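You operate a simulated robot arm through the tools that you are given. There is no shell and no other tool. Be economical: measure what you need, move in short steps, check, and stop when the job is done.

You run a simulated robot arm. Do the job below in one go: nothing can be reset, and whatever is moved stays where it is left.

JOB
Thread the copper ring, then the silver ring, on the upright rod.
Fine: screw the black stop nut on over them.

It is judged by the outcome, as a careful person would: the job done as asked, and still so three seconds after it is handed in. It fails if anything else is knocked over, pushed out of place, dropped, spilled or broken.

ROBOT AND FRAMES
A 7-joint arm with a two-finger parallel gripper, fixed in place. Base frame: the origin is at the foot of the arm, x ahead of it, y to its left, z up; the work surface is at about z = 820. Units: mm, degrees, N and s.
With the tool pointing down near the work surface it reaches from about 220 to 740 mm from the base axis. Its first joint turns from -166.0 to 166.0 degrees. Payload 1.57 kg.
The TCP is the grasp point between the finger pads, 30 mm short of the fingertips. In the tool frame z runs along the fingers and y along their closing line. Largest opening 110 mm; finger width 24, thickness 12; the body of the gripper, 48 by 112 mm, starts 78 mm behind the TCP.
Orientation is that of the tool frame in the base frame, as a unit quaternion [w, x, y, z]. With the fingers straight down and closing along the base's y, the tool's x points along the base's -x, its y along +y and its z along -z.

CONTROLS
- The arm moves only by the tool send_rows. Its argument "deltas" is a list of rows, each a list of 7 numbers: the shift along the tool's x, y, z in mm, then the turn, a rotation vector about the tool's x, y, z in degrees, then the finger opening in mm, from 0 to 110. In form: [[dx, dy, dz, ax, ay, az, hand], ...]. A call has 1 to 8 rows; each row is the pose to reach, as a shift and turn from the pose commanded when the call began, along the tool's axes at that moment. Rows are played at 5 a second. More than 50 mm and 8.6 degrees between two rows, or a gripper value outside its range, and nothing of the call is played. A pose out of reach is approached as far as the arm can. The call stops where the force on the tool passes 40 N (or 10 N more than at its start, if that is more) or the arm is blocked; 0.2 s more then pass. The fingers move at their own pace (about 45 mm/s each) and stop on an object; they squeeze with about 39 N. The grip force told is the motor's: it shows also when the fingers shut on nothing. Time passes only in rows, and 0.2 s behind the last, so rows that repeat a pose let the fingers close. It gives the time, the measured TCP pose, the force on the tool (base axes), the opening and the grip force at its end, in the units of the frame above (readings bear some noise), with the torque about the TCP (base axes, N m) and any sound that the robot's microphone picked up.
- Cameras (640 x 400 px; columns grow to the right, rows downward): "scene" is fixed at [221.2, 649.6, 1590.7]; the picture's right is [-0.98, -0.19, 0.00], its down [-0.17, 0.87, -0.47] and it looks along [0.09, -0.46, -0.88] (base axes); focal length 331 px, centre (320, 200). "wrist" rides on the gripper at [70, 16, -141] in the tool frame; the picture's right is [-0.23, 0.97, 0.00], its down [-0.86, -0.20, -0.48] and it looks along [-0.47, -0.11, 0.88] (tool axes); focal length 222 px, centre (320, 200). There is no depth. A picture from a camera that has moved, and an enlarged one, comes with that camera's place and axes in the base frame and with its lens.
- grab_frame(camera): a new picture of that camera. It takes no simulated time.
- raise_lower(by): slides the trunk up (or, below 0, down) by that many mm; the arm rides with it, the base frame stays. It gives what a move gives, with no picture.
- inspect(camera, box): a new picture of the part [left, top, right, bottom] of that camera's present view, enlarged. It takes no simulated time.
- close_job(): hands the job in; it is judged then, once.

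Go step by step. Nothing tells you positions but the pictures and the camera data: compare them with the known pose of the tool, close in by small moves and look again before you grip or let go. The budget is 120 turns and 76 pictures, counting those below and the enlarged ones. Unless the task says otherwise, let go and move clear before handing in, and close with one line.

The tools are called as a command line: name --pt "numbers of a row" for each row, then --argument value for the rest, lists and objects as JSON in quotes. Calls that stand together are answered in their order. send_rows: Moves the arm, as the interface text tells. Its arguments: {"type":"object","properties":{"deltas":{"type":"array"}},"required":["deltas"]} The other tools are called the same way: raise_lower (by) slides the trunk up or down; grab_frame (camera) takes a picture; inspect (camera, box) takes an enlarged picture of a part of a camera's view; close_job () hands the job in.

At the start:

```text
time_s: 0.0
tool_pos: [402.9, 382.4, 1233.3]
tool_rot: [0.0, 0.0, 1.0, 0.001]
force: [-1.0, 0.8, -0.6]
ft_torque: [0.01, 0.0, 0.0]
width: 110.1
grasp_force: 0.0
trunk travel left (down, up): [-525.0, 65.0]
```

scene: 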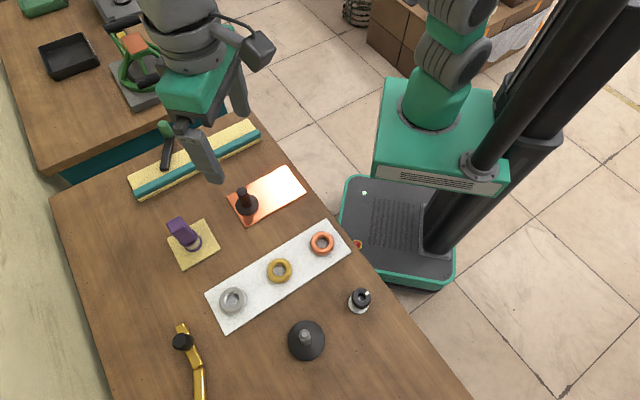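
wrist: 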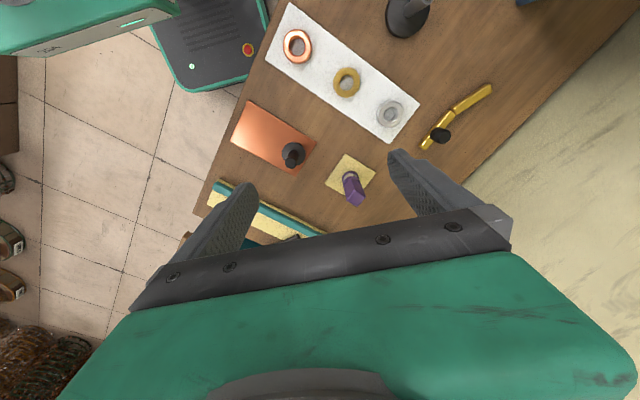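

I see a white board with silver, brass and copper rings, a dark cone-like thing with a metal top (likely the rod on its base) and a small black nut-like part near the table's edge. I'll look closer at these first.

inspect --camera "scene" --box '[200, 220, 400, 370]'

inspect --camera "scene" --box '[120, 160, 320, 285]'

inspect --camera "wrist" --box '[240, 0, 500, 160]'

```text
2.67 times, centred on (300, 295) of scene
camera zoom: at [221.2, 649.6, 1590.7], right [-0.98, -0.19, 0.0], down [-0.17, 0.87, -0.47], along [0.09, -0.46, -0.88], focal length 883 px, centre (373, -53)
```

zoom: 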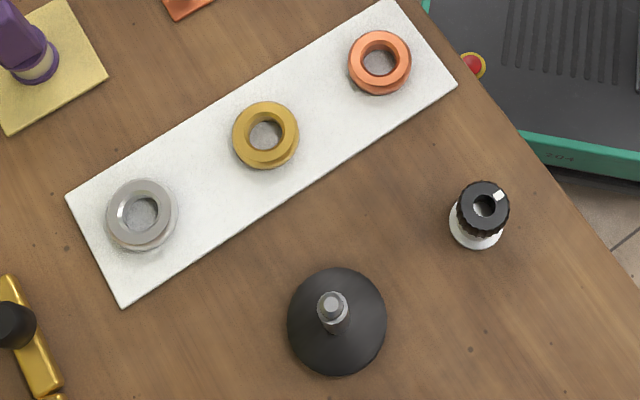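

```text
3.20 times, centred on (220, 222) of scene
camera zoom: at [221.2, 649.6, 1590.7], right [-0.98, -0.19, 0.0], down [-0.17, 0.87, -0.47], along [0.09, -0.46, -0.88], focal length 1059 px, centre (640, 128)
```

zoom: 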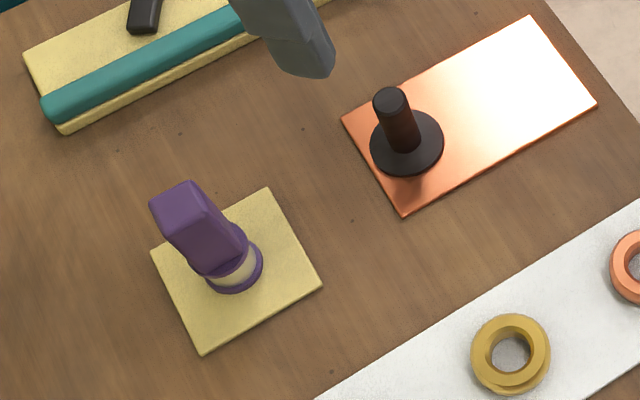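

```text
2.46 times, centred on (370, 80) of wrist
camera zoom: at [334.5, 399.4, 1374.1], right [0.23, 0.97, 0.0], down [0.86, -0.2, 0.48], along [0.47, -0.11, -0.88], focal length 547 px, centre (197, 495)
```

zoom: 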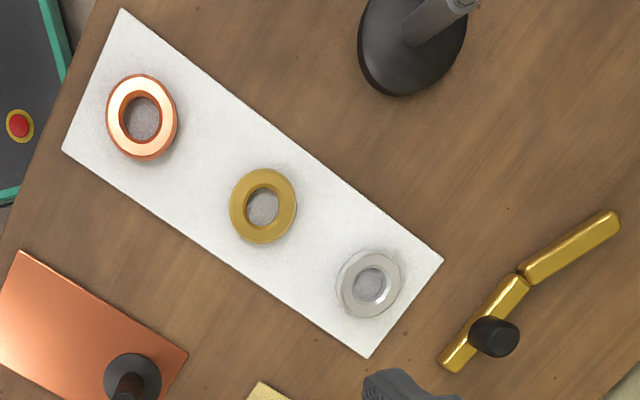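

Estimates: copper ring (269,368), brass (355,455), silver (440,540), rod base (266,589), nut (162,483). I'll move above the copper ring and look down.

send_rows --pt "45 -5 0 0 0 0 110" --pt "90 -10 0 0 0 0 110" --pt "134 -14 0 0 0 0 110" --pt "134 -14 0 0 0 0 110"

raise_lower --by -230

grab_frame --camera "wrist"

grab_frame --camera "scene"

```text
time_s: 1.0
tool_pos: [268.0, 370.0, 1232.8]
tool_rot: [0.0, 0.0, 1.0, 0.0]
force: [-0.8, -0.1, 0.3]
ft_torque: [-0.01, 0.0, -0.01]
width: 109.9
grasp_force: 0.1
trunk travel left (down, up): [-525.0, 65.0]
```

```text
time_s: 3.4
tool_pos: [268.8, 370.5, 1003.5]
tool_rot: [0.0, 0.0, 1.0, 0.0]
force: [-0.3, 0.0, -0.2]
ft_torque: [-0.01, 0.02, 0.02]
width: 109.9
grasp_force: 0.0
trunk travel left (down, up): [-295.0, 295.0]
```

```text
70 pictures are left
camera wrist: at [200.2, 386.9, 1144.2], right [0.23, 0.97, 0.0], down [0.86, -0.2, 0.48], along [0.47, -0.11, -0.88], focal length 222 px, centre (320, 200)
```

wrist: 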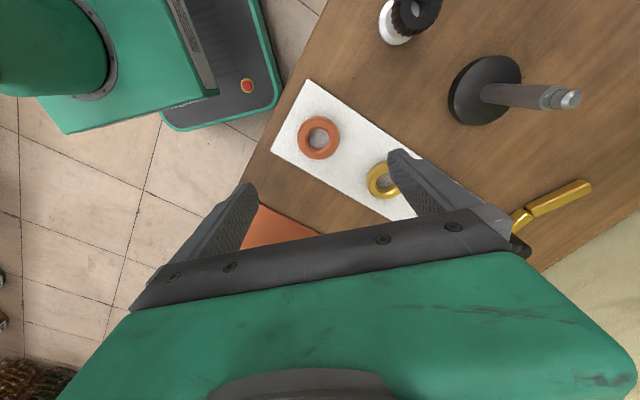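

```text
69 pictures are left
```

scene: 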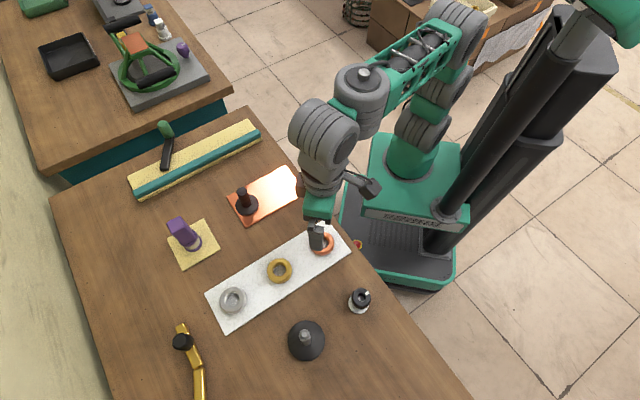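

The ring is near (266,368). I'll zoom in to read sizes and heights.

inspect --camera "wrist" --box '[270, 70, 430, 170]'

inspect --camera "wrist" --box '[370, 0, 610, 150]'

```text
4.00 times, centred on (350, 120) of wrist
camera zoom: at [200.2, 386.9, 1144.2], right [0.23, 0.97, 0.0], down [0.86, -0.2, 0.48], along [0.47, -0.11, -0.88], focal length 888 px, centre (200, 520)
```

zoom: 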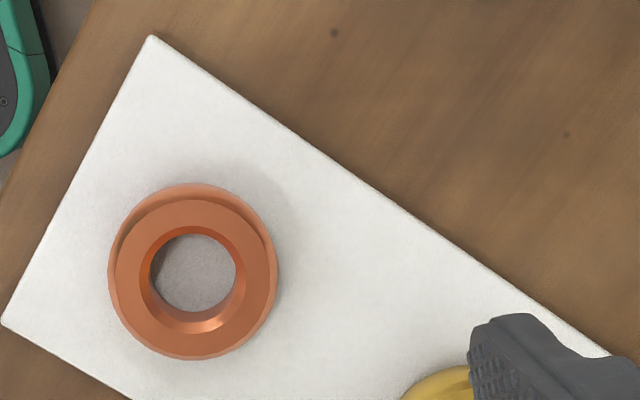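

```text
2.67 times, centred on (490, 75) of wrist
camera zoom: at [200.2, 386.9, 1144.2], right [0.23, 0.97, 0.0], down [0.86, -0.2, 0.48], along [0.47, -0.11, -0.88], focal length 592 px, centre (-133, 533)
```

zoom: 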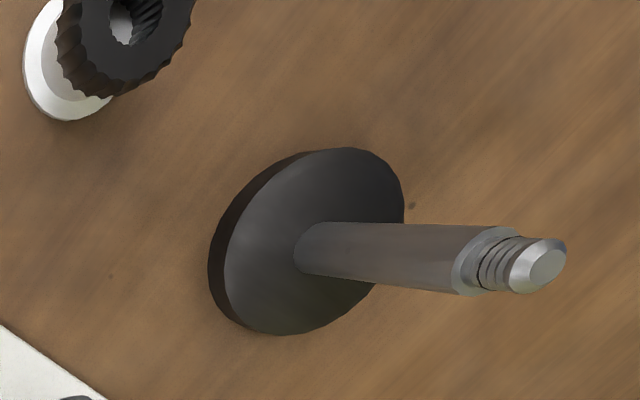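

Copper ring: outer about 58 mm, bore about 30 mm, centre (270,368). Rod top is near z 942. I'll descend with the jaws open and check before the last bit.

send_rows --pt "-1 -2.5 40 0 0 0 110" --pt "-1 -2.5 80 0 0 0 110" --pt "-1 -2.5 115 0 0 0 110" --pt "-1 -2.5 130 0 0 0 110" --pt "-1 -2.5 130 0 0 0 110"

grab_frame --camera "wrist"

inspect --camera "scene" --box '[260, 190, 400, 278]'

```text
time_s: 4.6
tool_pos: [270.4, 368.8, 871.6]
tool_rot: [0.0, 0.001, 1.0, 0.0]
force: [0.1, -0.4, -0.1]
ft_torque: [0.0, -0.02, 0.01]
width: 110.0
grasp_force: 0.1
trunk travel left (down, up): [-295.0, 295.0]
```

```text
66 pictures are left
camera wrist: at [201.3, 385.1, 1012.9], right [0.23, 0.97, 0.0], down [0.86, -0.2, 0.48], along [0.47, -0.11, -0.88], focal length 222 px, centre (320, 200)
```

wrist: 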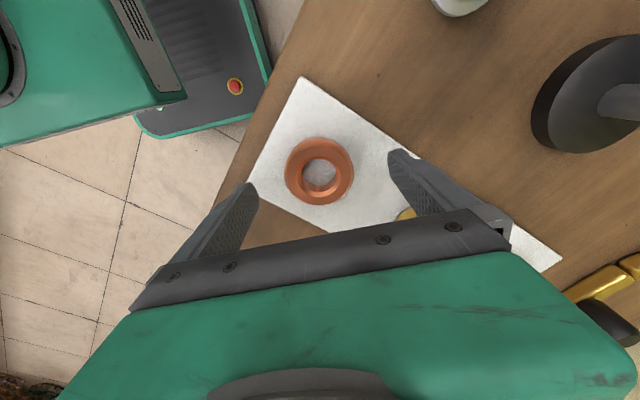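

```text
4.55 times, centred on (330, 234) of scene
camera zoom: at [221.2, 649.6, 1590.7], right [-0.98, -0.19, 0.0], down [-0.17, 0.87, -0.47], along [0.09, -0.46, -0.88], focal length 1504 px, centre (274, 46)
```

zoom: 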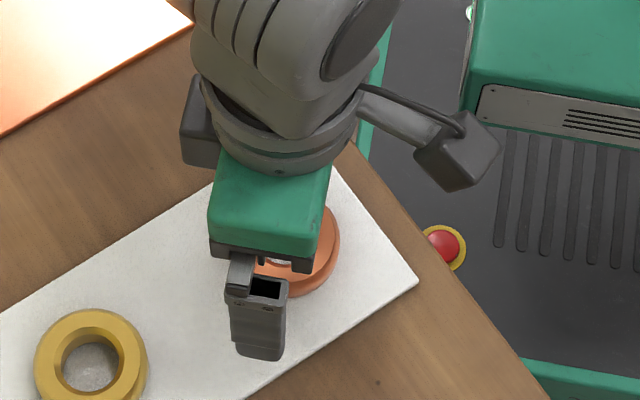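

The TCP is centred on the ring. I'll descend the last 14 mm and close.

send_rows --pt "0 0 7 0 0 0 110" --pt "0 0 14 0 0 0 110" --pt "0 0 14 0 0 0 54" --pt "0 0 14 0 0 0 45" --pt "0 0 14 0 0 0 45" --pt "0 0 14 0 0 0 45" --pt "0 0 14 0 0 0 45"

grab_frame --camera "wrist"

```text
time_s: 6.2
tool_pos: [269.8, 368.5, 858.9]
tool_rot: [0.001, 0.0, 1.0, 0.0]
force: [-0.1, -0.5, 1.4]
ft_torque: [0.01, 0.04, 0.03]
width: 56.7
grasp_force: 30.1
trunk travel left (down, up): [-295.0, 295.0]
```

```text
64 pictures are left
camera wrist: at [201.2, 385.0, 999.4], right [0.23, 0.97, 0.0], down [0.86, -0.2, 0.48], along [0.47, -0.11, -0.88], focal length 222 px, centre (320, 200)
```

wrist: 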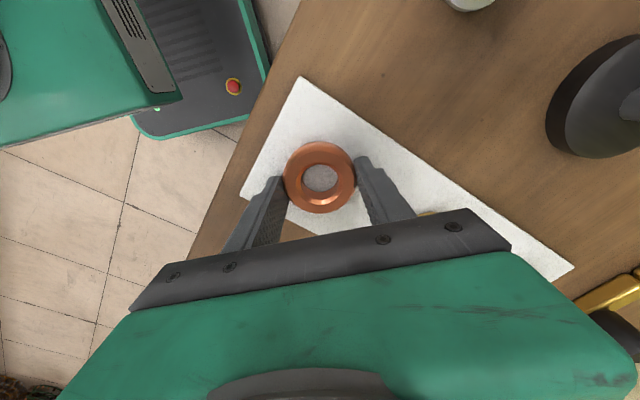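

Gripped at 56.7 mm. I'll lift the ring and check that it came along.

send_rows --pt "0 0 -15 0 0 0 45" --pt "0 0 -50 0 0 0 45" --pt "0 0 -95 0 0 0 45" --pt "0 0 -140 0 0 0 45" --pt "0 0 -170 0 0 0 45" --pt "0 40 -170 0 0 0 45" --pt "0 80 -170 0 0 0 45" --pt "0 120 -170 0 0 0 45"

grab_frame --camera "wrist"

inspect --camera "scene" --box '[240, 220, 400, 370]'

```text
time_s: 8.0
tool_pos: [269.3, 487.3, 1031.5]
tool_rot: [0.0, -0.001, 1.0, 0.0]
force: [-0.8, -0.8, -0.5]
ft_torque: [0.04, -0.03, -0.02]
width: 44.9
grasp_force: 0.0
trunk travel left (down, up): [-295.0, 295.0]
```

```text
63 pictures are left
camera wrist: at [201.5, 504.4, 1171.5], right [0.23, 0.97, 0.0], down [0.86, -0.2, 0.48], along [0.47, -0.11, -0.88], focal length 222 px, centre (320, 200)
```

wrist: 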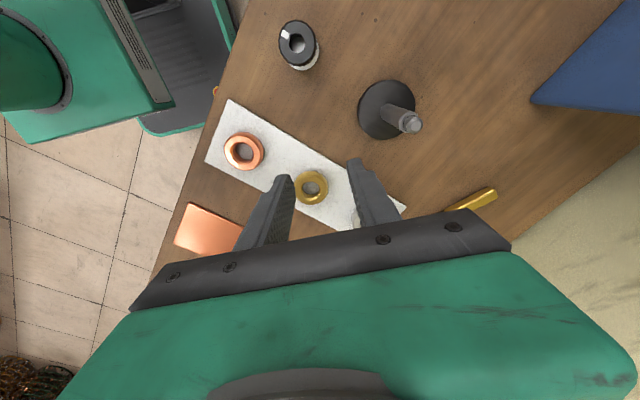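

```text
2.67 times, centred on (320, 295) of scene
camera zoom: at [221.2, 649.6, 1590.7], right [-0.98, -0.19, 0.0], down [-0.17, 0.87, -0.47], along [0.09, -0.46, -0.88], focal length 883 px, centre (320, -53)
```

zoom: 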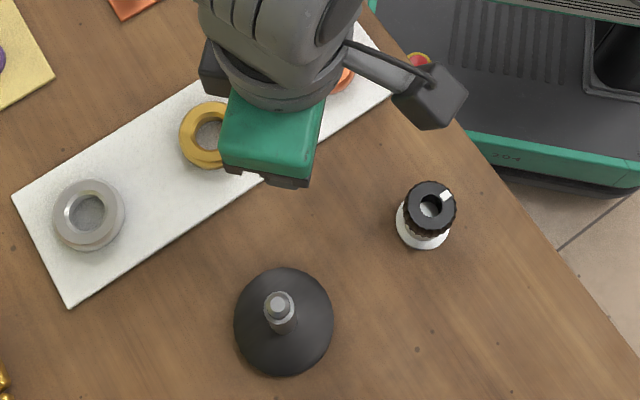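

The ring slipped off and still sits on the board, so I must grip lower. While I'm here I'll measure the rod and the ring's present place.

inspect --camera "wrist" --box '[330, 60, 450, 150]'

inspect --camera "wrist" --box '[190, 90, 350, 210]'

```text
4.44 times, centred on (390, 105) of wrist
camera zoom: at [201.5, 504.4, 1171.5], right [0.23, 0.97, 0.0], down [0.86, -0.2, 0.48], along [0.47, -0.11, -0.88], focal length 987 px, centre (9, 622)
```

zoom: 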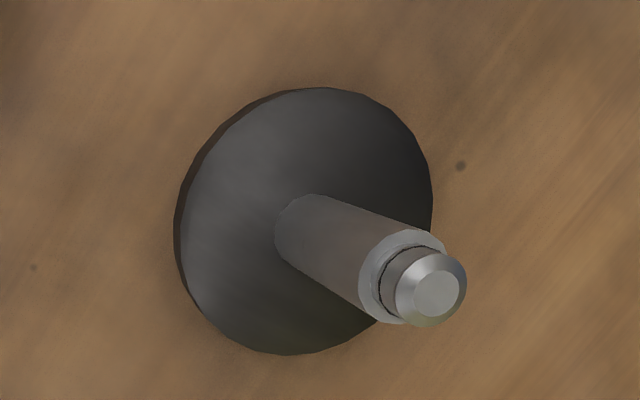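

```text
3.33 times, centred on (270, 150) of wrist
camera zoom: at [201.5, 504.4, 1171.5], right [0.23, 0.97, 0.0], down [0.86, -0.2, 0.48], along [0.47, -0.11, -0.88], focal length 740 px, centre (487, 367)
```

zoom: 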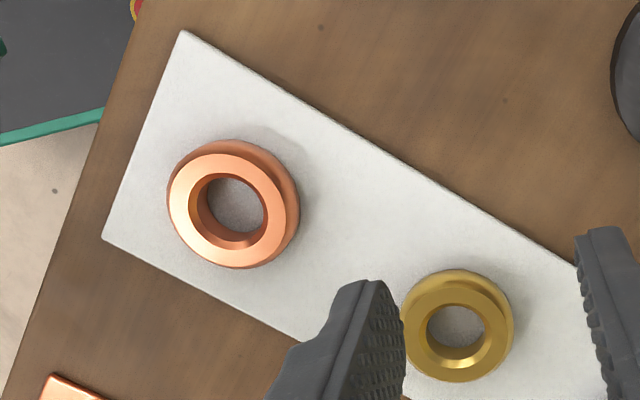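

Rod axis is about (263,589), top z≈940. I'll go back over the copper ring to look again.

send_rows --pt "0 -40 0 0 0 0 80" --pt "0 -80 0 0 0 0 100" --pt "0 -120 0 0 0 0 110" --pt "0 -120 40 0 0 0 110" --pt "0 -120 85 0 0 0 110" --pt "0 -120 130 0 0 0 110" --pt "0 -120 160 0 0 0 110" --pt "0 -120 160 0 0 0 110"

inspect --camera "wrist" --box '[220, 110, 420, 235]'

```text
time_s: 9.8
tool_pos: [271.3, 367.2, 868.8]
tool_rot: [0.0, 0.0, 1.0, -0.001]
force: [0.8, 0.0, -0.1]
ft_torque: [0.0, -0.03, 0.0]
width: 110.2
grasp_force: 0.1
trunk travel left (down, up): [-295.0, 295.0]
```

```text
3.20 times, centred on (320, 172) of wrist
camera zoom: at [202.1, 384.1, 1009.7], right [0.23, 0.97, 0.0], down [0.86, -0.2, 0.48], along [0.47, -0.11, -0.88], focal length 711 px, centre (320, 288)
```

zoom: 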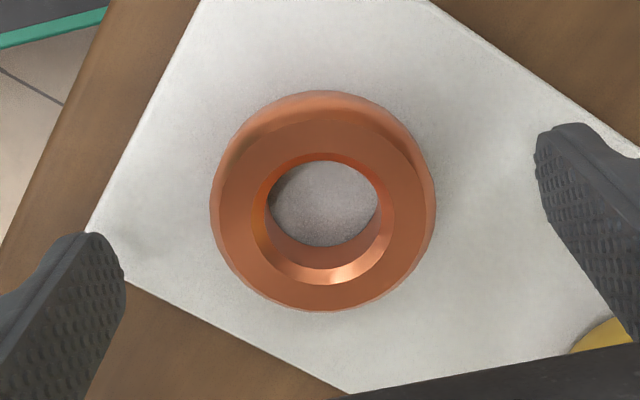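

The ring is centred between the fingers. I'll descend lower than before, with small steps that would stop on contact.

send_rows --pt "0 0 7 0 0 0 110" --pt "0 0 11 0 0 0 110" --pt "0 0 13 0 0 0 110" --pt "0 0 15 0 0 0 110" --pt "0 0 15 0 0 0 110"

inspect --camera "wrist" --box '[220, 110, 420, 235]'

```text
time_s: 11.0
tool_pos: [270.3, 367.9, 855.8]
tool_rot: [0.0, 0.001, 1.0, 0.001]
force: [-0.5, -2.0, 16.4]
ft_torque: [-1.07, 0.15, 0.09]
width: 110.2
grasp_force: 0.1
trunk travel left (down, up): [-295.0, 295.0]
```

```text
3.20 times, centred on (320, 172) of wrist
camera zoom: at [201.3, 384.5, 996.9], right [0.23, 0.97, 0.0], down [0.85, -0.2, 0.48], along [0.47, -0.11, -0.88], focal length 711 px, centre (320, 288)
```

zoom: 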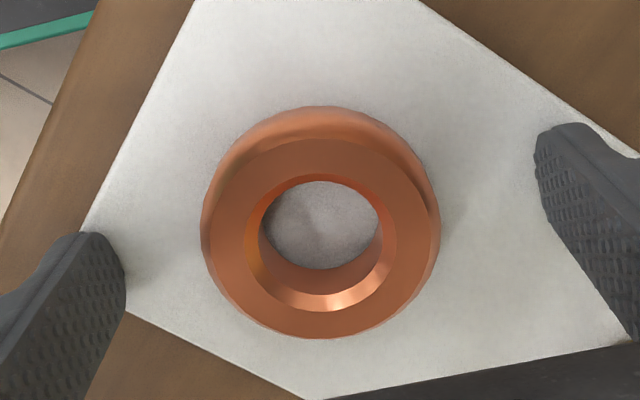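

Touched the board lightly (tips ≈826). I'll back off about 2 mm and close there.

send_rows --pt "0 0 -2.3 0 0 0 110" --pt "0 0 -2.3 0 0 0 60" --pt "0 0 -2.3 0 0 0 30" --pt "0 0 -2.3 0 0 0 30" --pt "0 0 -2.3 0 0 0 30" --pt "0 0 -2.3 0 0 0 30" --pt "0 0 -2.3 0 0 0 30"

send_rows --pt "0 0 -4 0 0 0 30" --pt "0 0 -8 0 0 0 30" --pt "0 0 -14 0 0 0 30" --pt "0 0 -20 0 0 0 30" --pt "0 0 -20 0 0 0 30"

inspect --camera "wrist" --box '[220, 110, 420, 235]'

```text
time_s: 12.6
tool_pos: [269.9, 367.8, 857.2]
tool_rot: [-0.001, 0.001, 1.0, 0.0]
force: [0.3, 0.3, -0.4]
ft_torque: [0.0, -0.02, 0.03]
width: 56.8
grasp_force: 39.1
trunk travel left (down, up): [-295.0, 295.0]
```

```text
time_s: 13.8
tool_pos: [268.9, 368.1, 876.4]
tool_rot: [0.001, -0.001, 1.0, -0.001]
force: [0.2, 0.4, -2.0]
ft_torque: [-0.02, -0.02, 0.01]
width: 56.8
grasp_force: 39.0
trunk travel left (down, up): [-295.0, 295.0]
```

```text
3.20 times, centred on (320, 172) of wrist
camera zoom: at [201.1, 384.8, 1016.8], right [0.23, 0.97, 0.0], down [0.86, -0.2, 0.48], along [0.47, -0.11, -0.88], focal length 711 px, centre (320, 288)
```

zoom: 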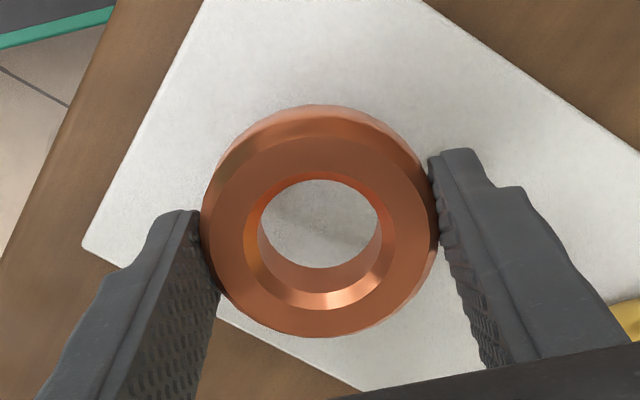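

The ring is held. I'll raise it and carry it above the rod.

send_rows --pt "0 0 -45 0 0 0 30" --pt "0 0 -90 0 0 0 30" --pt "0 0 -125 0 0 0 30" --pt "0 45 -125 0 0 0 30" --pt "0 90 -125 0 0 0 30" --pt "2 135 -125 0 0 0 30" --pt "4 180 -125 0 0 0 30" --pt "4 180 -125 0 0 0 30"

grab_frame --camera "wrist"

inspect --camera "scene" --box '[240, 240, 400, 360]'

```text
time_s: 15.6
tool_pos: [267.2, 548.8, 997.5]
tool_rot: [0.0, 0.001, 1.0, -0.001]
force: [0.1, 1.0, -1.7]
ft_torque: [-0.07, 0.01, -0.02]
width: 56.6
grasp_force: 38.6
trunk travel left (down, up): [-295.0, 295.0]
```

```text
56 pictures are left
camera wrist: at [197.7, 566.0, 1138.6], right [0.23, 0.97, 0.0], down [0.86, -0.2, 0.48], along [0.47, -0.11, -0.88], focal length 222 px, centre (320, 200)
```

wrist: 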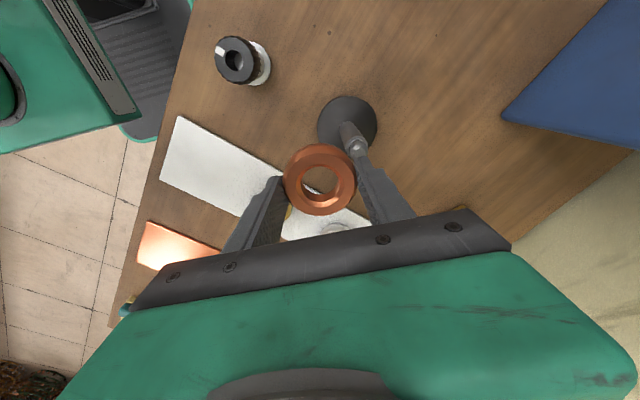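

```text
3.33 times, centred on (320, 300) of scene
camera zoom: at [221.2, 649.6, 1590.7], right [-0.98, -0.19, 0.0], down [-0.17, 0.87, -0.47], along [0.09, -0.46, -0.88], focal length 1103 px, centre (320, -133)
```

zoom: 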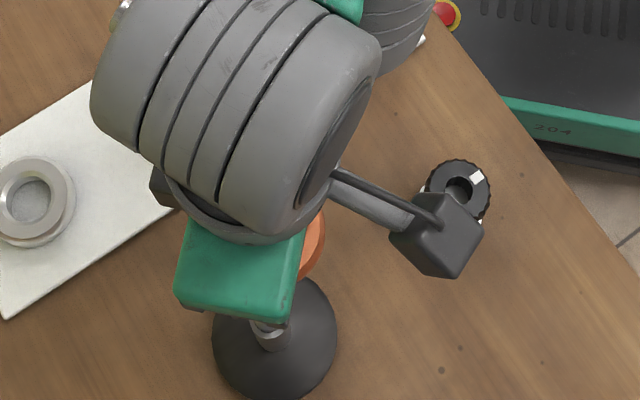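

I'll zoom in on the rod tip relative to the ring.

inspect --camera "wrist" --box '[270, 85, 430, 225]'

```text
2.86 times, centred on (350, 155) of wrist
camera zoom: at [197.7, 566.0, 1138.6], right [0.23, 0.97, 0.0], down [0.86, -0.2, 0.48], along [0.47, -0.11, -0.88], focal length 635 px, centre (234, 329)
```

zoom: 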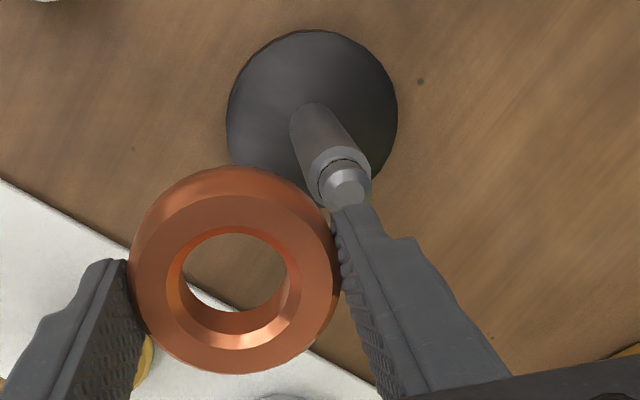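

Rod tip relative to the ring: about -6 mm in x and +38 mm in y. I'll shift over it at this height and look through the bore.

send_rows --pt "3 20 0 0 0 0 30" --pt "6 38 0 0 0 0 30" --pt "6 38 0 0 0 0 30"

inspect --camera "wrist" --box '[240, 100, 400, 225]'

inspect --camera "scene" --box '[240, 240, 400, 360]'

```text
time_s: 16.4
tool_pos: [257.6, 562.0, 991.6]
tool_rot: [0.0, 0.0, 1.0, 0.001]
force: [0.4, -0.1, -1.2]
ft_torque: [0.03, 0.02, 0.01]
width: 56.9
grasp_force: 39.5
out of reach, approached as far as the arm can: row 1, 2, 3
trunk travel left (down, up): [-295.0, 295.0]
```

```text
3.20 times, centred on (320, 162) of wrist
camera zoom: at [189.5, 578.7, 1131.7], right [0.23, 0.97, 0.0], down [0.86, -0.2, 0.48], along [0.47, -0.11, -0.88], focal length 711 px, centre (320, 320)
```

zoom: 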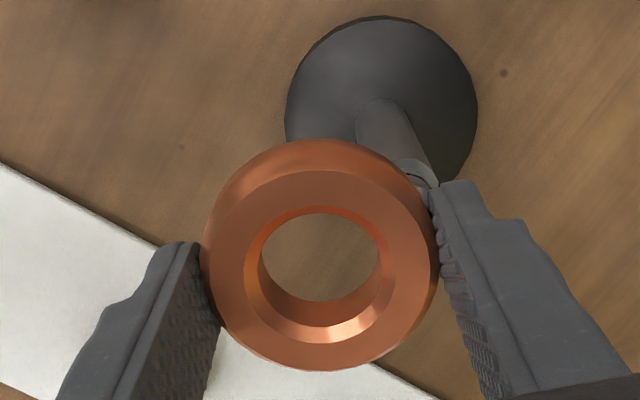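

```text
3.33 times, centred on (320, 300) of scene
camera zoom: at [221.2, 649.6, 1590.7], right [-0.98, -0.19, 0.0], down [-0.17, 0.87, -0.47], along [0.09, -0.46, -0.88], focal length 1103 px, centre (320, -133)
```

zoom: 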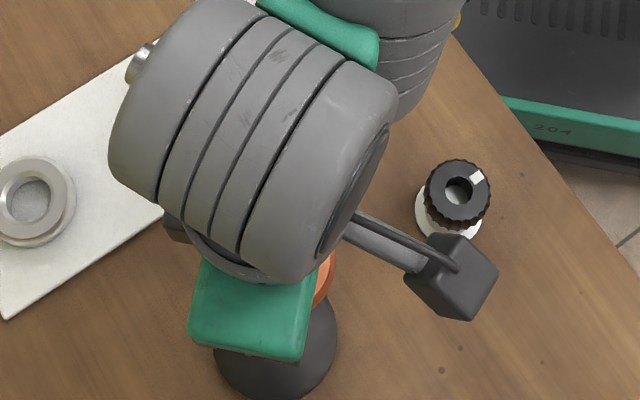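

The arm runs out of reach at this trunk height, so I'll raise the trunk and reach down instead.

raise_lower --by 230

send_rows --pt "0 0 0 0 0 0 30" --pt "0 0 45 0 0 0 30" --pt "0 0 90 0 0 0 30" --pt "0 0 135 0 0 0 30" --pt "0 0 180 0 0 0 30" --pt "0 0 180 0 0 0 30"

```text
time_s: 18.8
tool_pos: [258.3, 562.9, 1220.4]
tool_rot: [0.0, 0.0, 1.0, 0.0]
force: [-0.1, 0.3, -0.7]
ft_torque: [-0.01, -0.03, 0.0]
width: 56.5
grasp_force: 39.0
trunk travel left (down, up): [-525.0, 65.0]
```

```text
time_s: 20.2
tool_pos: [256.6, 562.7, 1039.3]
tool_rot: [0.001, -0.001, 1.0, 0.0]
force: [0.1, 0.3, -1.2]
ft_torque: [0.0, 0.03, -0.02]
width: 56.5
grasp_force: 38.7
trunk travel left (down, up): [-525.0, 65.0]
```

Now I'll move over the rod at about (260.5,588) with tips about 25 mm above its top.

send_rows --pt "-3.5 25.5 0 0 0 0 30" --pt "-3.5 25.5 22 0 0 0 30" --pt "-3.5 25.5 44 0 0 0 30" --pt "-3.5 25.5 44 0 0 0 30"

inspect --camera "wrist" --box '[240, 100, 400, 225]'

inspect --camera "scene" --box '[240, 240, 400, 360]'

```text
time_s: 21.2
tool_pos: [260.4, 588.4, 995.9]
tool_rot: [0.0, -0.001, 1.0, -0.001]
force: [-0.4, -0.6, -1.5]
ft_torque: [0.02, 0.0, 0.06]
width: 56.6
grasp_force: 39.3
trunk travel left (down, up): [-525.0, 65.0]
```

```text
3.20 times, centred on (320, 162) of wrist
camera zoom: at [192.5, 604.3, 1137.0], right [0.23, 0.97, 0.0], down [0.86, -0.2, 0.48], along [0.47, -0.11, -0.88], focal length 711 px, centre (320, 320)
```

zoom: 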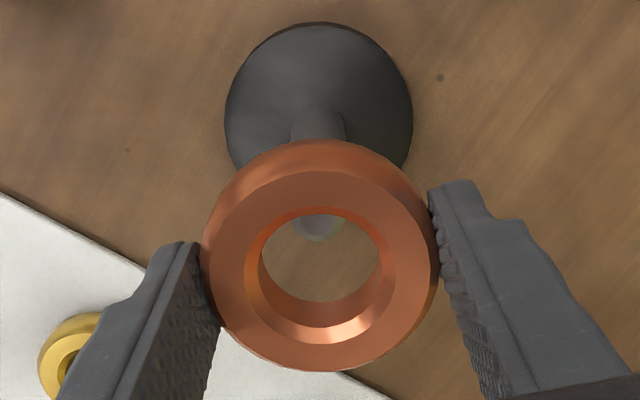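

```text
3.33 times, centred on (320, 300) of scene
camera zoom: at [221.2, 649.6, 1590.7], right [-0.98, -0.19, 0.0], down [-0.17, 0.87, -0.47], along [0.09, -0.46, -0.88], focal length 1103 px, centre (320, -133)
```

zoom: 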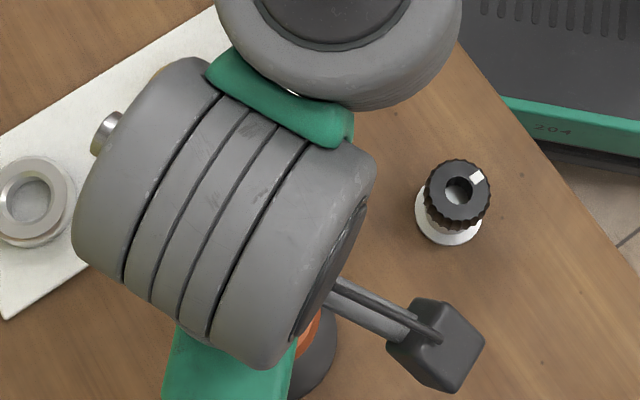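

The rod tip shows through the bore, slightly ahead in x. I'll shift 2 mm forward, come down 16 mm and re-check.

send_rows --pt "-2 -0.5 8 0 0 0 30" --pt "-2 -0.5 16 0 0 0 30" --pt "-2 -0.5 16 0 0 0 30"

inspect --camera "wrist" --box '[260, 125, 380, 225]'

```text
time_s: 22.0
tool_pos: [262.9, 587.5, 980.2]
tool_rot: [0.001, 0.0, 1.0, 0.0]
force: [-0.2, 0.1, -1.6]
ft_torque: [-0.01, 0.02, 0.03]
width: 56.9
grasp_force: 39.4
trunk travel left (down, up): [-525.0, 65.0]
```

```text
4.00 times, centred on (320, 175) of wrist
camera zoom: at [194.6, 604.4, 1121.3], right [0.23, 0.97, 0.0], down [0.86, -0.2, 0.48], along [0.47, -0.11, -0.88], focal length 888 px, centre (320, 300)
```

zoom: 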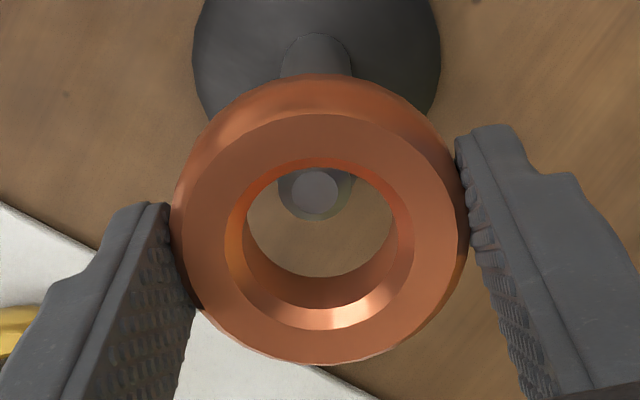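

The tip now projects almost at the bore's centre. I'll nudge slightly and go down about 20 mm, so the threaded stub enters the bore.

send_rows --pt "0.5 -0.7 7 0 0 0 30" --pt "0.5 -0.7 13 0 0 0 30" --pt "0.5 -0.7 19 0 0 0 30" --pt "0.5 -0.7 19 0 0 0 30"

inspect --camera "wrist" --box '[260, 125, 380, 225]'

```text
time_s: 23.0
tool_pos: [262.5, 587.2, 960.5]
tool_rot: [0.0, 0.0, 1.0, 0.0]
force: [1.1, -0.5, -1.1]
ft_torque: [0.02, 0.02, 0.03]
width: 56.8
grasp_force: 39.0
trunk travel left (down, up): [-525.0, 65.0]
```

```text
4.00 times, centred on (320, 175) of wrist
camera zoom: at [193.9, 603.1, 1101.9], right [0.23, 0.97, 0.0], down [0.86, -0.2, 0.48], along [0.47, -0.11, -0.88], focal length 888 px, centre (320, 300)
```

zoom: 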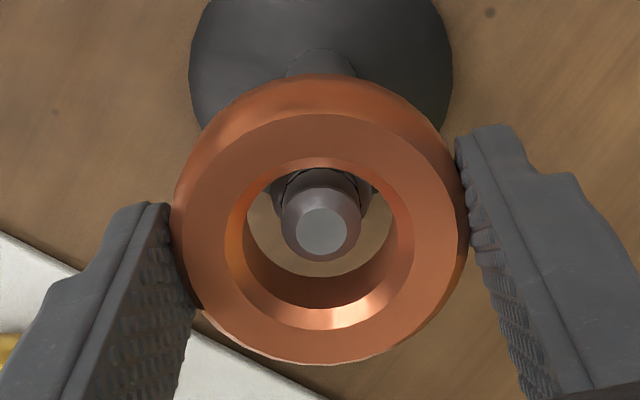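

Well centred: stub in the bore. I'll lower on over the shoulder in small steps.

send_rows --pt "0 0 5 0 0 0 30" --pt "0 0 10 0 0 0 30" --pt "0 0 15 0 0 0 30" --pt "0 0 20 0 0 0 30" --pt "0 0 25 0 0 0 30" --pt "0 0 30 0 0 0 30" --pt "0 0 30 0 0 0 30"

inspect --camera "wrist" --box '[260, 125, 380, 225]'

```text
time_s: 24.6
tool_pos: [263.5, 585.9, 931.7]
tool_rot: [0.0, 0.0, 1.0, 0.0]
force: [0.2, 0.6, 0.7]
ft_torque: [-0.01, 0.02, 0.01]
width: 56.6
grasp_force: 38.4
trunk travel left (down, up): [-525.0, 65.0]
```

```text
4.00 times, centred on (320, 175) of wrist
camera zoom: at [194.3, 603.1, 1072.3], right [0.23, 0.97, 0.0], down [0.86, -0.2, 0.48], along [0.47, -0.11, -0.88], focal length 888 px, centre (320, 300)
```

zoom: 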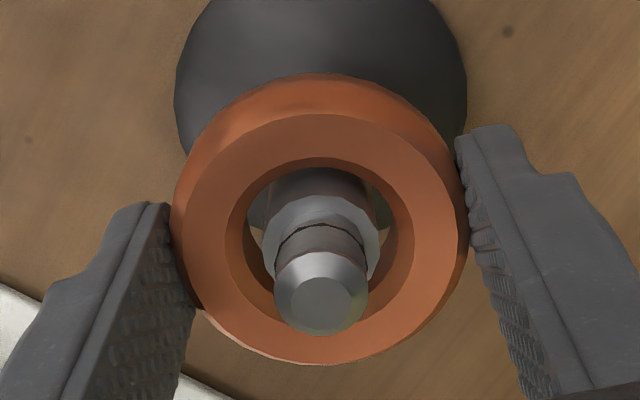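

The ring is around the shaft without contact. I'll continue down, keeping the palm clear of the rod tip.

send_rows --pt "0 0.3 8 0 0 0 30" --pt "0 0.3 16 0 0 0 30" --pt "0 0.3 24 0 0 0 30" --pt "0 0.3 32 0 0 0 30" --pt "0 0.3 40 0 0 0 30" --pt "0 0.3 47 0 0 0 30" --pt "0 0.3 53 0 0 0 30" --pt "0 0.3 53 0 0 0 30"

grab_frame --camera "wrist"

```text
time_s: 26.4
tool_pos: [263.8, 587.6, 877.9]
tool_rot: [0.001, 0.0, 1.0, -0.001]
force: [-0.7, 0.0, -1.6]
ft_torque: [0.02, 0.03, 0.02]
width: 56.7
grasp_force: 38.8
trunk travel left (down, up): [-525.0, 65.0]
```

```text
46 pictures are left
camera wrist: at [194.3, 603.8, 1018.9], right [0.23, 0.97, 0.0], down [0.86, -0.2, 0.48], along [0.47, -0.11, -0.88], focal length 222 px, centre (320, 200)
```

wrist: 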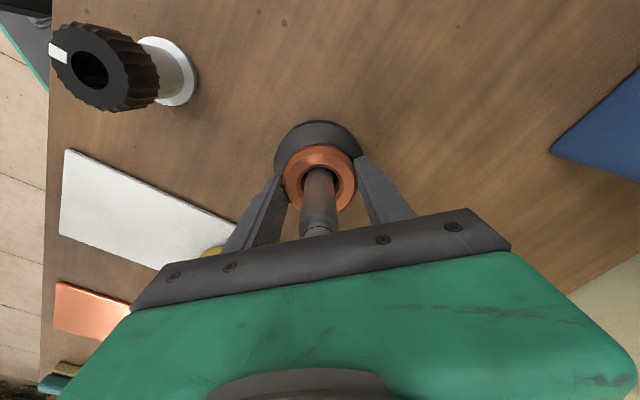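

The rod tip is still clear of the palm. I'll go down 7 mm more and release.

send_rows --pt "0 0 3 0 0 0 30" --pt "0 0 7 0 0 0 30" --pt "0 0 7 0 0 0 60" --pt "0 0 7 0 0 0 90" --pt "0 0 7 0 0 0 90" --pt "0 0 7 0 0 0 90"

inspect --camera "wrist" --box '[240, 100, 400, 225]'

```text
time_s: 27.8
tool_pos: [262.7, 587.6, 871.3]
tool_rot: [0.0, 0.0, 1.0, 0.001]
force: [0.2, 0.1, -0.2]
ft_torque: [0.04, 0.01, 0.01]
width: 90.2
grasp_force: 0.0
trunk travel left (down, up): [-525.0, 65.0]
```

```text
3.20 times, centred on (320, 162) of wrist
camera zoom: at [194.6, 603.5, 1012.2], right [0.23, 0.97, 0.0], down [0.86, -0.2, 0.48], along [0.47, -0.11, -0.88], focal length 711 px, centre (320, 320)
```

zoom: 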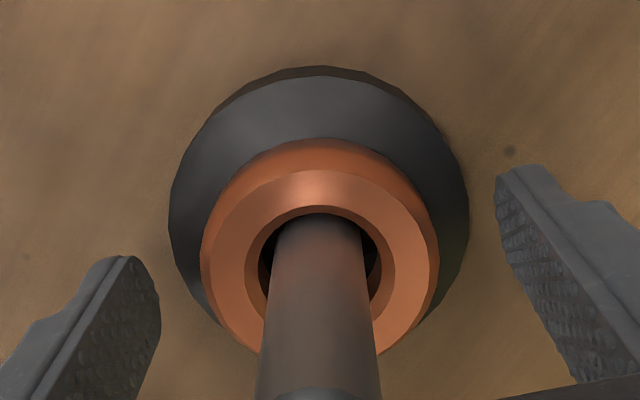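

The copper ring is on the rod. I'll rise clear and go over to the silver ring.

send_rows --pt "0 0 -45 0 0 0 100" --pt "0 0 -90 0 0 0 110" --pt "0 0 -125 0 0 0 110" --pt "-45 -12 -125 0 0 0 110" --pt "-90 -24 -125 0 0 0 110" --pt "-135 -36 -125 0 0 0 110" --pt "-177 -47 -125 0 0 0 110" --pt "-177 -47 -125 0 0 0 110"

grab_frame --camera "wrist"

inspect --camera "scene" --box '[240, 240, 400, 360]'

```text
time_s: 29.6
tool_pos: [441.1, 540.3, 995.2]
tool_rot: [0.0, -0.001, 1.0, 0.0]
force: [0.2, -0.7, 1.1]
ft_torque: [-0.02, 0.0, -0.05]
width: 109.9
grasp_force: 0.0
trunk travel left (down, up): [-525.0, 65.0]
```

```text
44 pictures are left
camera wrist: at [372.3, 557.3, 1136.2], right [0.23, 0.97, 0.0], down [0.86, -0.2, 0.48], along [0.47, -0.11, -0.88], focal length 222 px, centre (320, 200)
```

wrist: 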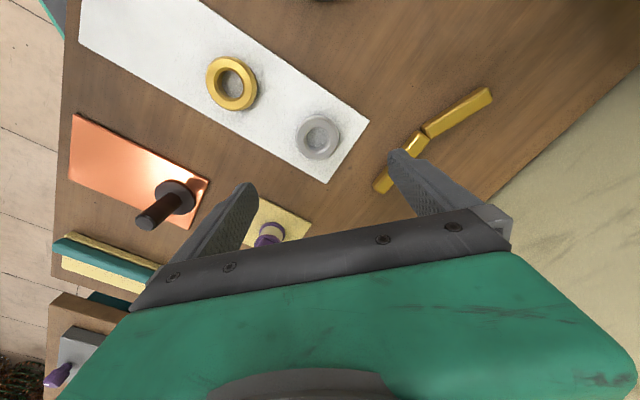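

```text
3.33 times, centred on (320, 300) of scene
camera zoom: at [221.2, 649.6, 1590.7], right [-0.98, -0.19, 0.0], down [-0.17, 0.87, -0.47], along [0.09, -0.46, -0.88], focal length 1103 px, centre (320, -133)
```

zoom: 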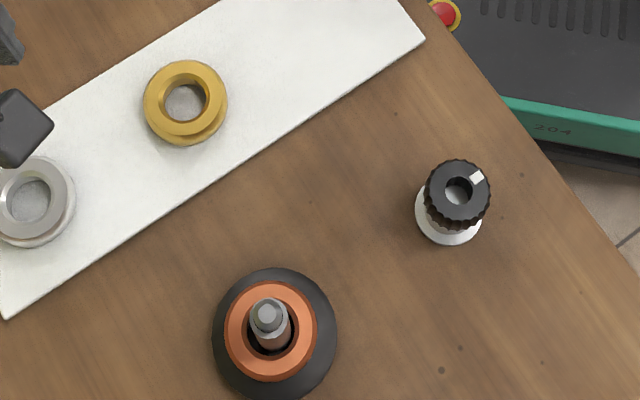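

Silver ring sits at about (438.5,539). I'll descend to z≈870 and check.

send_rows --pt "2.5 -1.5 40 0 0 0 110" --pt "2.5 -1.5 80 0 0 0 110" --pt "2.5 -1.5 115 0 0 0 110" --pt "2.5 -1.5 126 0 0 0 110" --pt "2.5 -1.5 126 0 0 0 110"

grab_frame --camera "wrist"

```text
time_s: 30.8
tool_pos: [437.3, 537.9, 868.6]
tool_rot: [0.0, 0.001, 1.0, 0.001]
force: [0.1, -0.2, 0.2]
ft_torque: [-0.01, -0.02, -0.03]
width: 110.0
grasp_force: 0.1
trunk travel left (down, up): [-525.0, 65.0]
```

```text
42 pictures are left
camera wrist: at [368.9, 554.7, 1009.9], right [0.23, 0.97, 0.0], down [0.86, -0.2, 0.48], along [0.47, -0.11, -0.88], focal length 222 px, centre (320, 200)
```

wrist: 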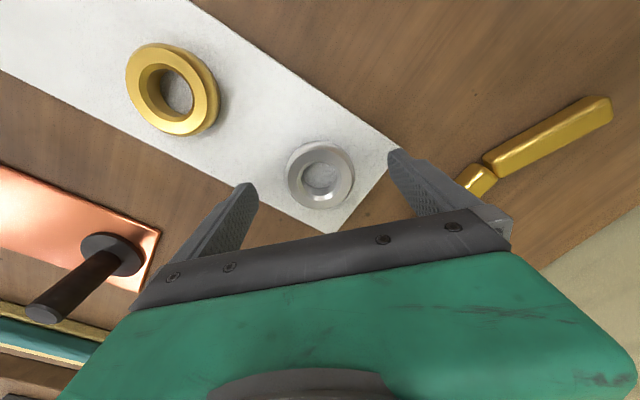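

Aligned. I'll descend 12 mm, close, then lift slightly and check the force.

send_rows --pt "-1 0 6 0 0 0 110" --pt "-1 0 10 0 0 0 110" --pt "-1 0 12 0 0 0 110" --pt "-1 0 12 0 0 0 60" --pt "-1 0 12 0 0 0 30" --pt "-1 0 12 0 0 0 30" --pt "-1 0 12 0 0 0 30" --pt "-1 0 12 0 0 0 30"

send_rows --pt "0 0 0 0 0 0 30" --pt "0 0 0 0 0 0 30" --pt "0 0 -4 0 0 0 30" --pt "0 0 -8 0 0 0 30" --pt "0 0 -15 0 0 0 30" --pt "0 0 -20 0 0 0 30" --pt "0 0 -20 0 0 0 30"

inspect --camera "wrist" --box '[220, 110, 420, 235]'

```text
time_s: 32.6
tool_pos: [438.3, 538.0, 857.8]
tool_rot: [0.0, 0.001, 1.0, 0.0]
force: [0.0, 0.4, 0.1]
ft_torque: [0.02, 0.02, -0.03]
width: 57.0
grasp_force: 29.3
trunk travel left (down, up): [-525.0, 65.0]
```

```text
time_s: 34.2
tool_pos: [438.6, 538.1, 879.0]
tool_rot: [0.0, 0.0, 1.0, 0.0]
force: [-0.1, -0.2, -1.0]
ft_torque: [-0.03, 0.0, -0.03]
width: 56.9
grasp_force: 39.1
trunk travel left (down, up): [-525.0, 65.0]
```

```text
3.20 times, centred on (320, 172) of wrist
camera zoom: at [369.5, 555.1, 1020.0], right [0.23, 0.97, 0.0], down [0.86, -0.2, 0.48], along [0.47, -0.11, -0.88], focal length 711 px, centre (320, 288)
```

zoom: 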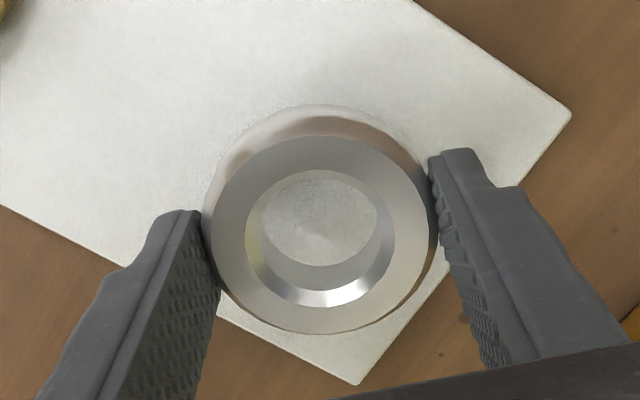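

Silver is held in the same pose as the copper one was. I'll carry it over the rod at (263.2,587.4).

send_rows --pt "0 0 -45 0 0 0 30" --pt "0 0 -90 0 0 0 30" --pt "0 0 -120 0 0 0 30" --pt "45 12 -120 0 0 0 30" --pt "90 24 -120 0 0 0 30" --pt "135 37 -120 0 0 0 30" --pt "175 49.3 -120 0 0 0 30" --pt "175 49.3 -120 0 0 0 30"

send_rows --pt "0 0 8 0 0 0 30" --pt "0 0 16 0 0 0 30" --pt "0 0 19 0 0 0 30" --pt "0 0 19 0 0 0 30"

inspect --camera "wrist" --box '[260, 125, 380, 225]'

```text
time_s: 36.0
tool_pos: [264.1, 585.6, 1000.0]
tool_rot: [0.0, -0.001, 1.0, -0.001]
force: [-0.4, 0.3, -0.3]
ft_torque: [0.03, 0.01, 0.01]
width: 56.7
grasp_force: 39.1
trunk travel left (down, up): [-525.0, 65.0]
```

```text
time_s: 37.0
tool_pos: [263.9, 586.0, 980.6]
tool_rot: [0.0, 0.0, 1.0, -0.001]
force: [-0.4, 0.6, -1.2]
ft_torque: [-0.02, -0.02, 0.04]
width: 56.4
grasp_force: 38.6
trunk travel left (down, up): [-525.0, 65.0]
```

```text
4.00 times, centred on (320, 175) of wrist
camera zoom: at [195.2, 602.9, 1121.0], right [0.23, 0.97, 0.0], down [0.86, -0.2, 0.48], along [0.47, -0.11, -0.88], focal length 888 px, centre (320, 300)
```

zoom: 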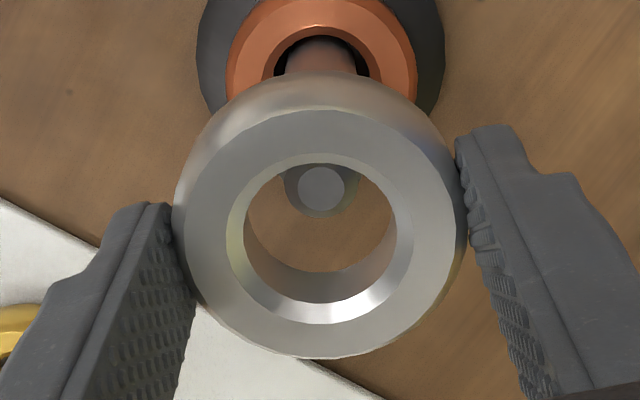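

Nearly the same alignment as before. A 0.6 mm nudge, then down in two stages.

send_rows --pt "0.7 0 7 0 0 0 30" --pt "0.7 0 13 0 0 0 30" --pt "0.7 0 19 0 0 0 30" --pt "0.7 0 24 0 0 0 30" --pt "0.7 0 24 0 0 0 30"

inspect --camera "wrist" --box '[260, 125, 380, 225]'

```text
time_s: 38.2
tool_pos: [263.3, 586.6, 956.6]
tool_rot: [0.0, 0.0, 1.0, 0.0]
force: [0.4, 1.2, -1.5]
ft_torque: [0.04, -0.03, 0.01]
width: 56.9
grasp_force: 39.2
trunk travel left (down, up): [-525.0, 65.0]
```

```text
4.00 times, centred on (320, 175) of wrist
camera zoom: at [194.4, 603.3, 1096.9], right [0.23, 0.97, 0.0], down [0.86, -0.2, 0.48], along [0.47, -0.11, -0.88], focal length 888 px, centre (320, 300)
```

zoom: 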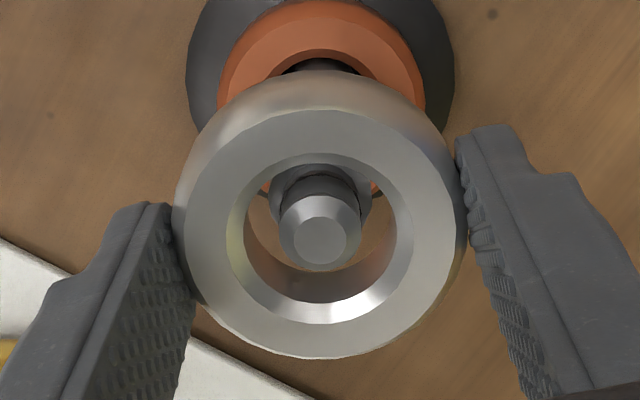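

Centred. I'll lower it down toward the copper ring.

send_rows --pt "0 0 8 0 0 0 30" --pt "0 0 16 0 0 0 30" --pt "0 0 24 0 0 0 30" --pt "0 0 32 0 0 0 30" --pt "0 0 40 0 0 0 30" --pt "0 0 48 0 0 0 30" --pt "0 0 56 0 0 0 30" --pt "0 0 56 0 0 0 30"

inspect --camera "wrist" --box '[240, 100, 400, 225]'

```text
time_s: 40.0
tool_pos: [261.0, 586.5, 899.9]
tool_rot: [0.0, 0.0, 1.0, 0.0]
force: [-0.5, -0.4, -0.8]
ft_torque: [0.0, -0.02, 0.0]
width: 57.1
grasp_force: 38.7
trunk travel left (down, up): [-525.0, 65.0]
```

```text
3.20 times, centred on (320, 162) of wrist
camera zoom: at [193.0, 604.1, 1041.0], right [0.23, 0.97, 0.0], down [0.86, -0.2, 0.48], along [0.47, -0.11, -0.88], focal length 711 px, centre (320, 320)
```

zoom: 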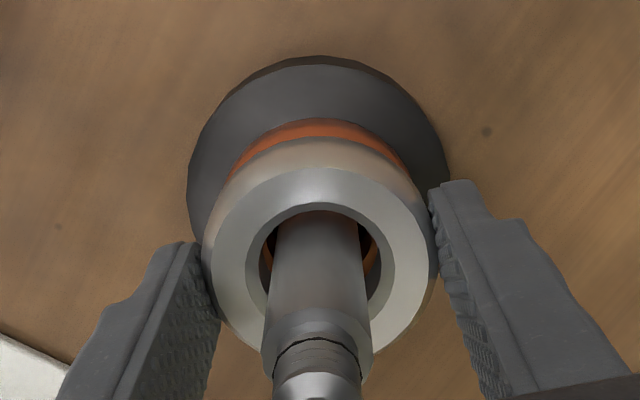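

I'll lower another 10 mm, checking the force.

send_rows --pt "0 0 3 0 0 0 30" --pt "0 0 6 0 0 0 30" --pt "0 0 9 0 0 0 30" --pt "0 0 9 0 0 0 30"

inspect --camera "wrist" --box '[240, 100, 400, 225]'

```text
time_s: 41.0
tool_pos: [263.6, 587.5, 892.7]
tool_rot: [0.001, 0.001, 1.0, 0.001]
force: [0.3, -1.2, 7.9]
ft_torque: [-0.26, 0.08, -0.04]
width: 56.7
grasp_force: 38.1
trunk travel left (down, up): [-525.0, 65.0]
```

```text
3.20 times, centred on (320, 162) of wrist
camera zoom: at [193.9, 603.6, 1033.7], right [0.23, 0.97, 0.0], down [0.85, -0.2, 0.48], along [0.47, -0.11, -0.88], focal length 711 px, centre (320, 320)
```

zoom: 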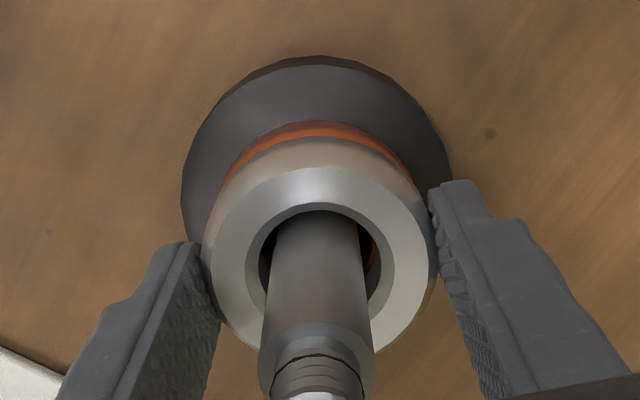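

Silver rests on the copper (8 N). I'll release and rise, then look at the nut.

send_rows --pt "0 0 -1 0 0 0 30" --pt "0 0 -1 0 0 0 60" --pt "0 0 -1 0 0 0 90" --pt "0 0 -1 0 0 0 100" --pt "0 0 -45 0 0 0 110" --pt "0 0 -90 0 0 0 110" --pt "0 0 -135 0 0 0 110" --pt "0 0 -135 0 0 0 110"

grab_frame --camera "wrist"

```text
time_s: 42.8
tool_pos: [265.3, 585.7, 1025.3]
tool_rot: [0.0, -0.001, 1.0, 0.0]
force: [0.5, -0.6, 0.8]
ft_torque: [0.02, -0.02, -0.01]
width: 110.2
grasp_force: 0.0
trunk travel left (down, up): [-525.0, 65.0]
```

```text
36 pictures are left
camera wrist: at [195.8, 602.8, 1167.3], right [0.23, 0.97, 0.0], down [0.86, -0.2, 0.48], along [0.47, -0.11, -0.88], focal length 222 px, centre (320, 200)
```

wrist: 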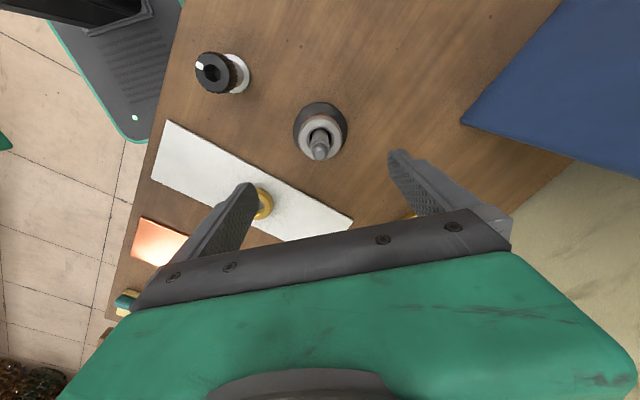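

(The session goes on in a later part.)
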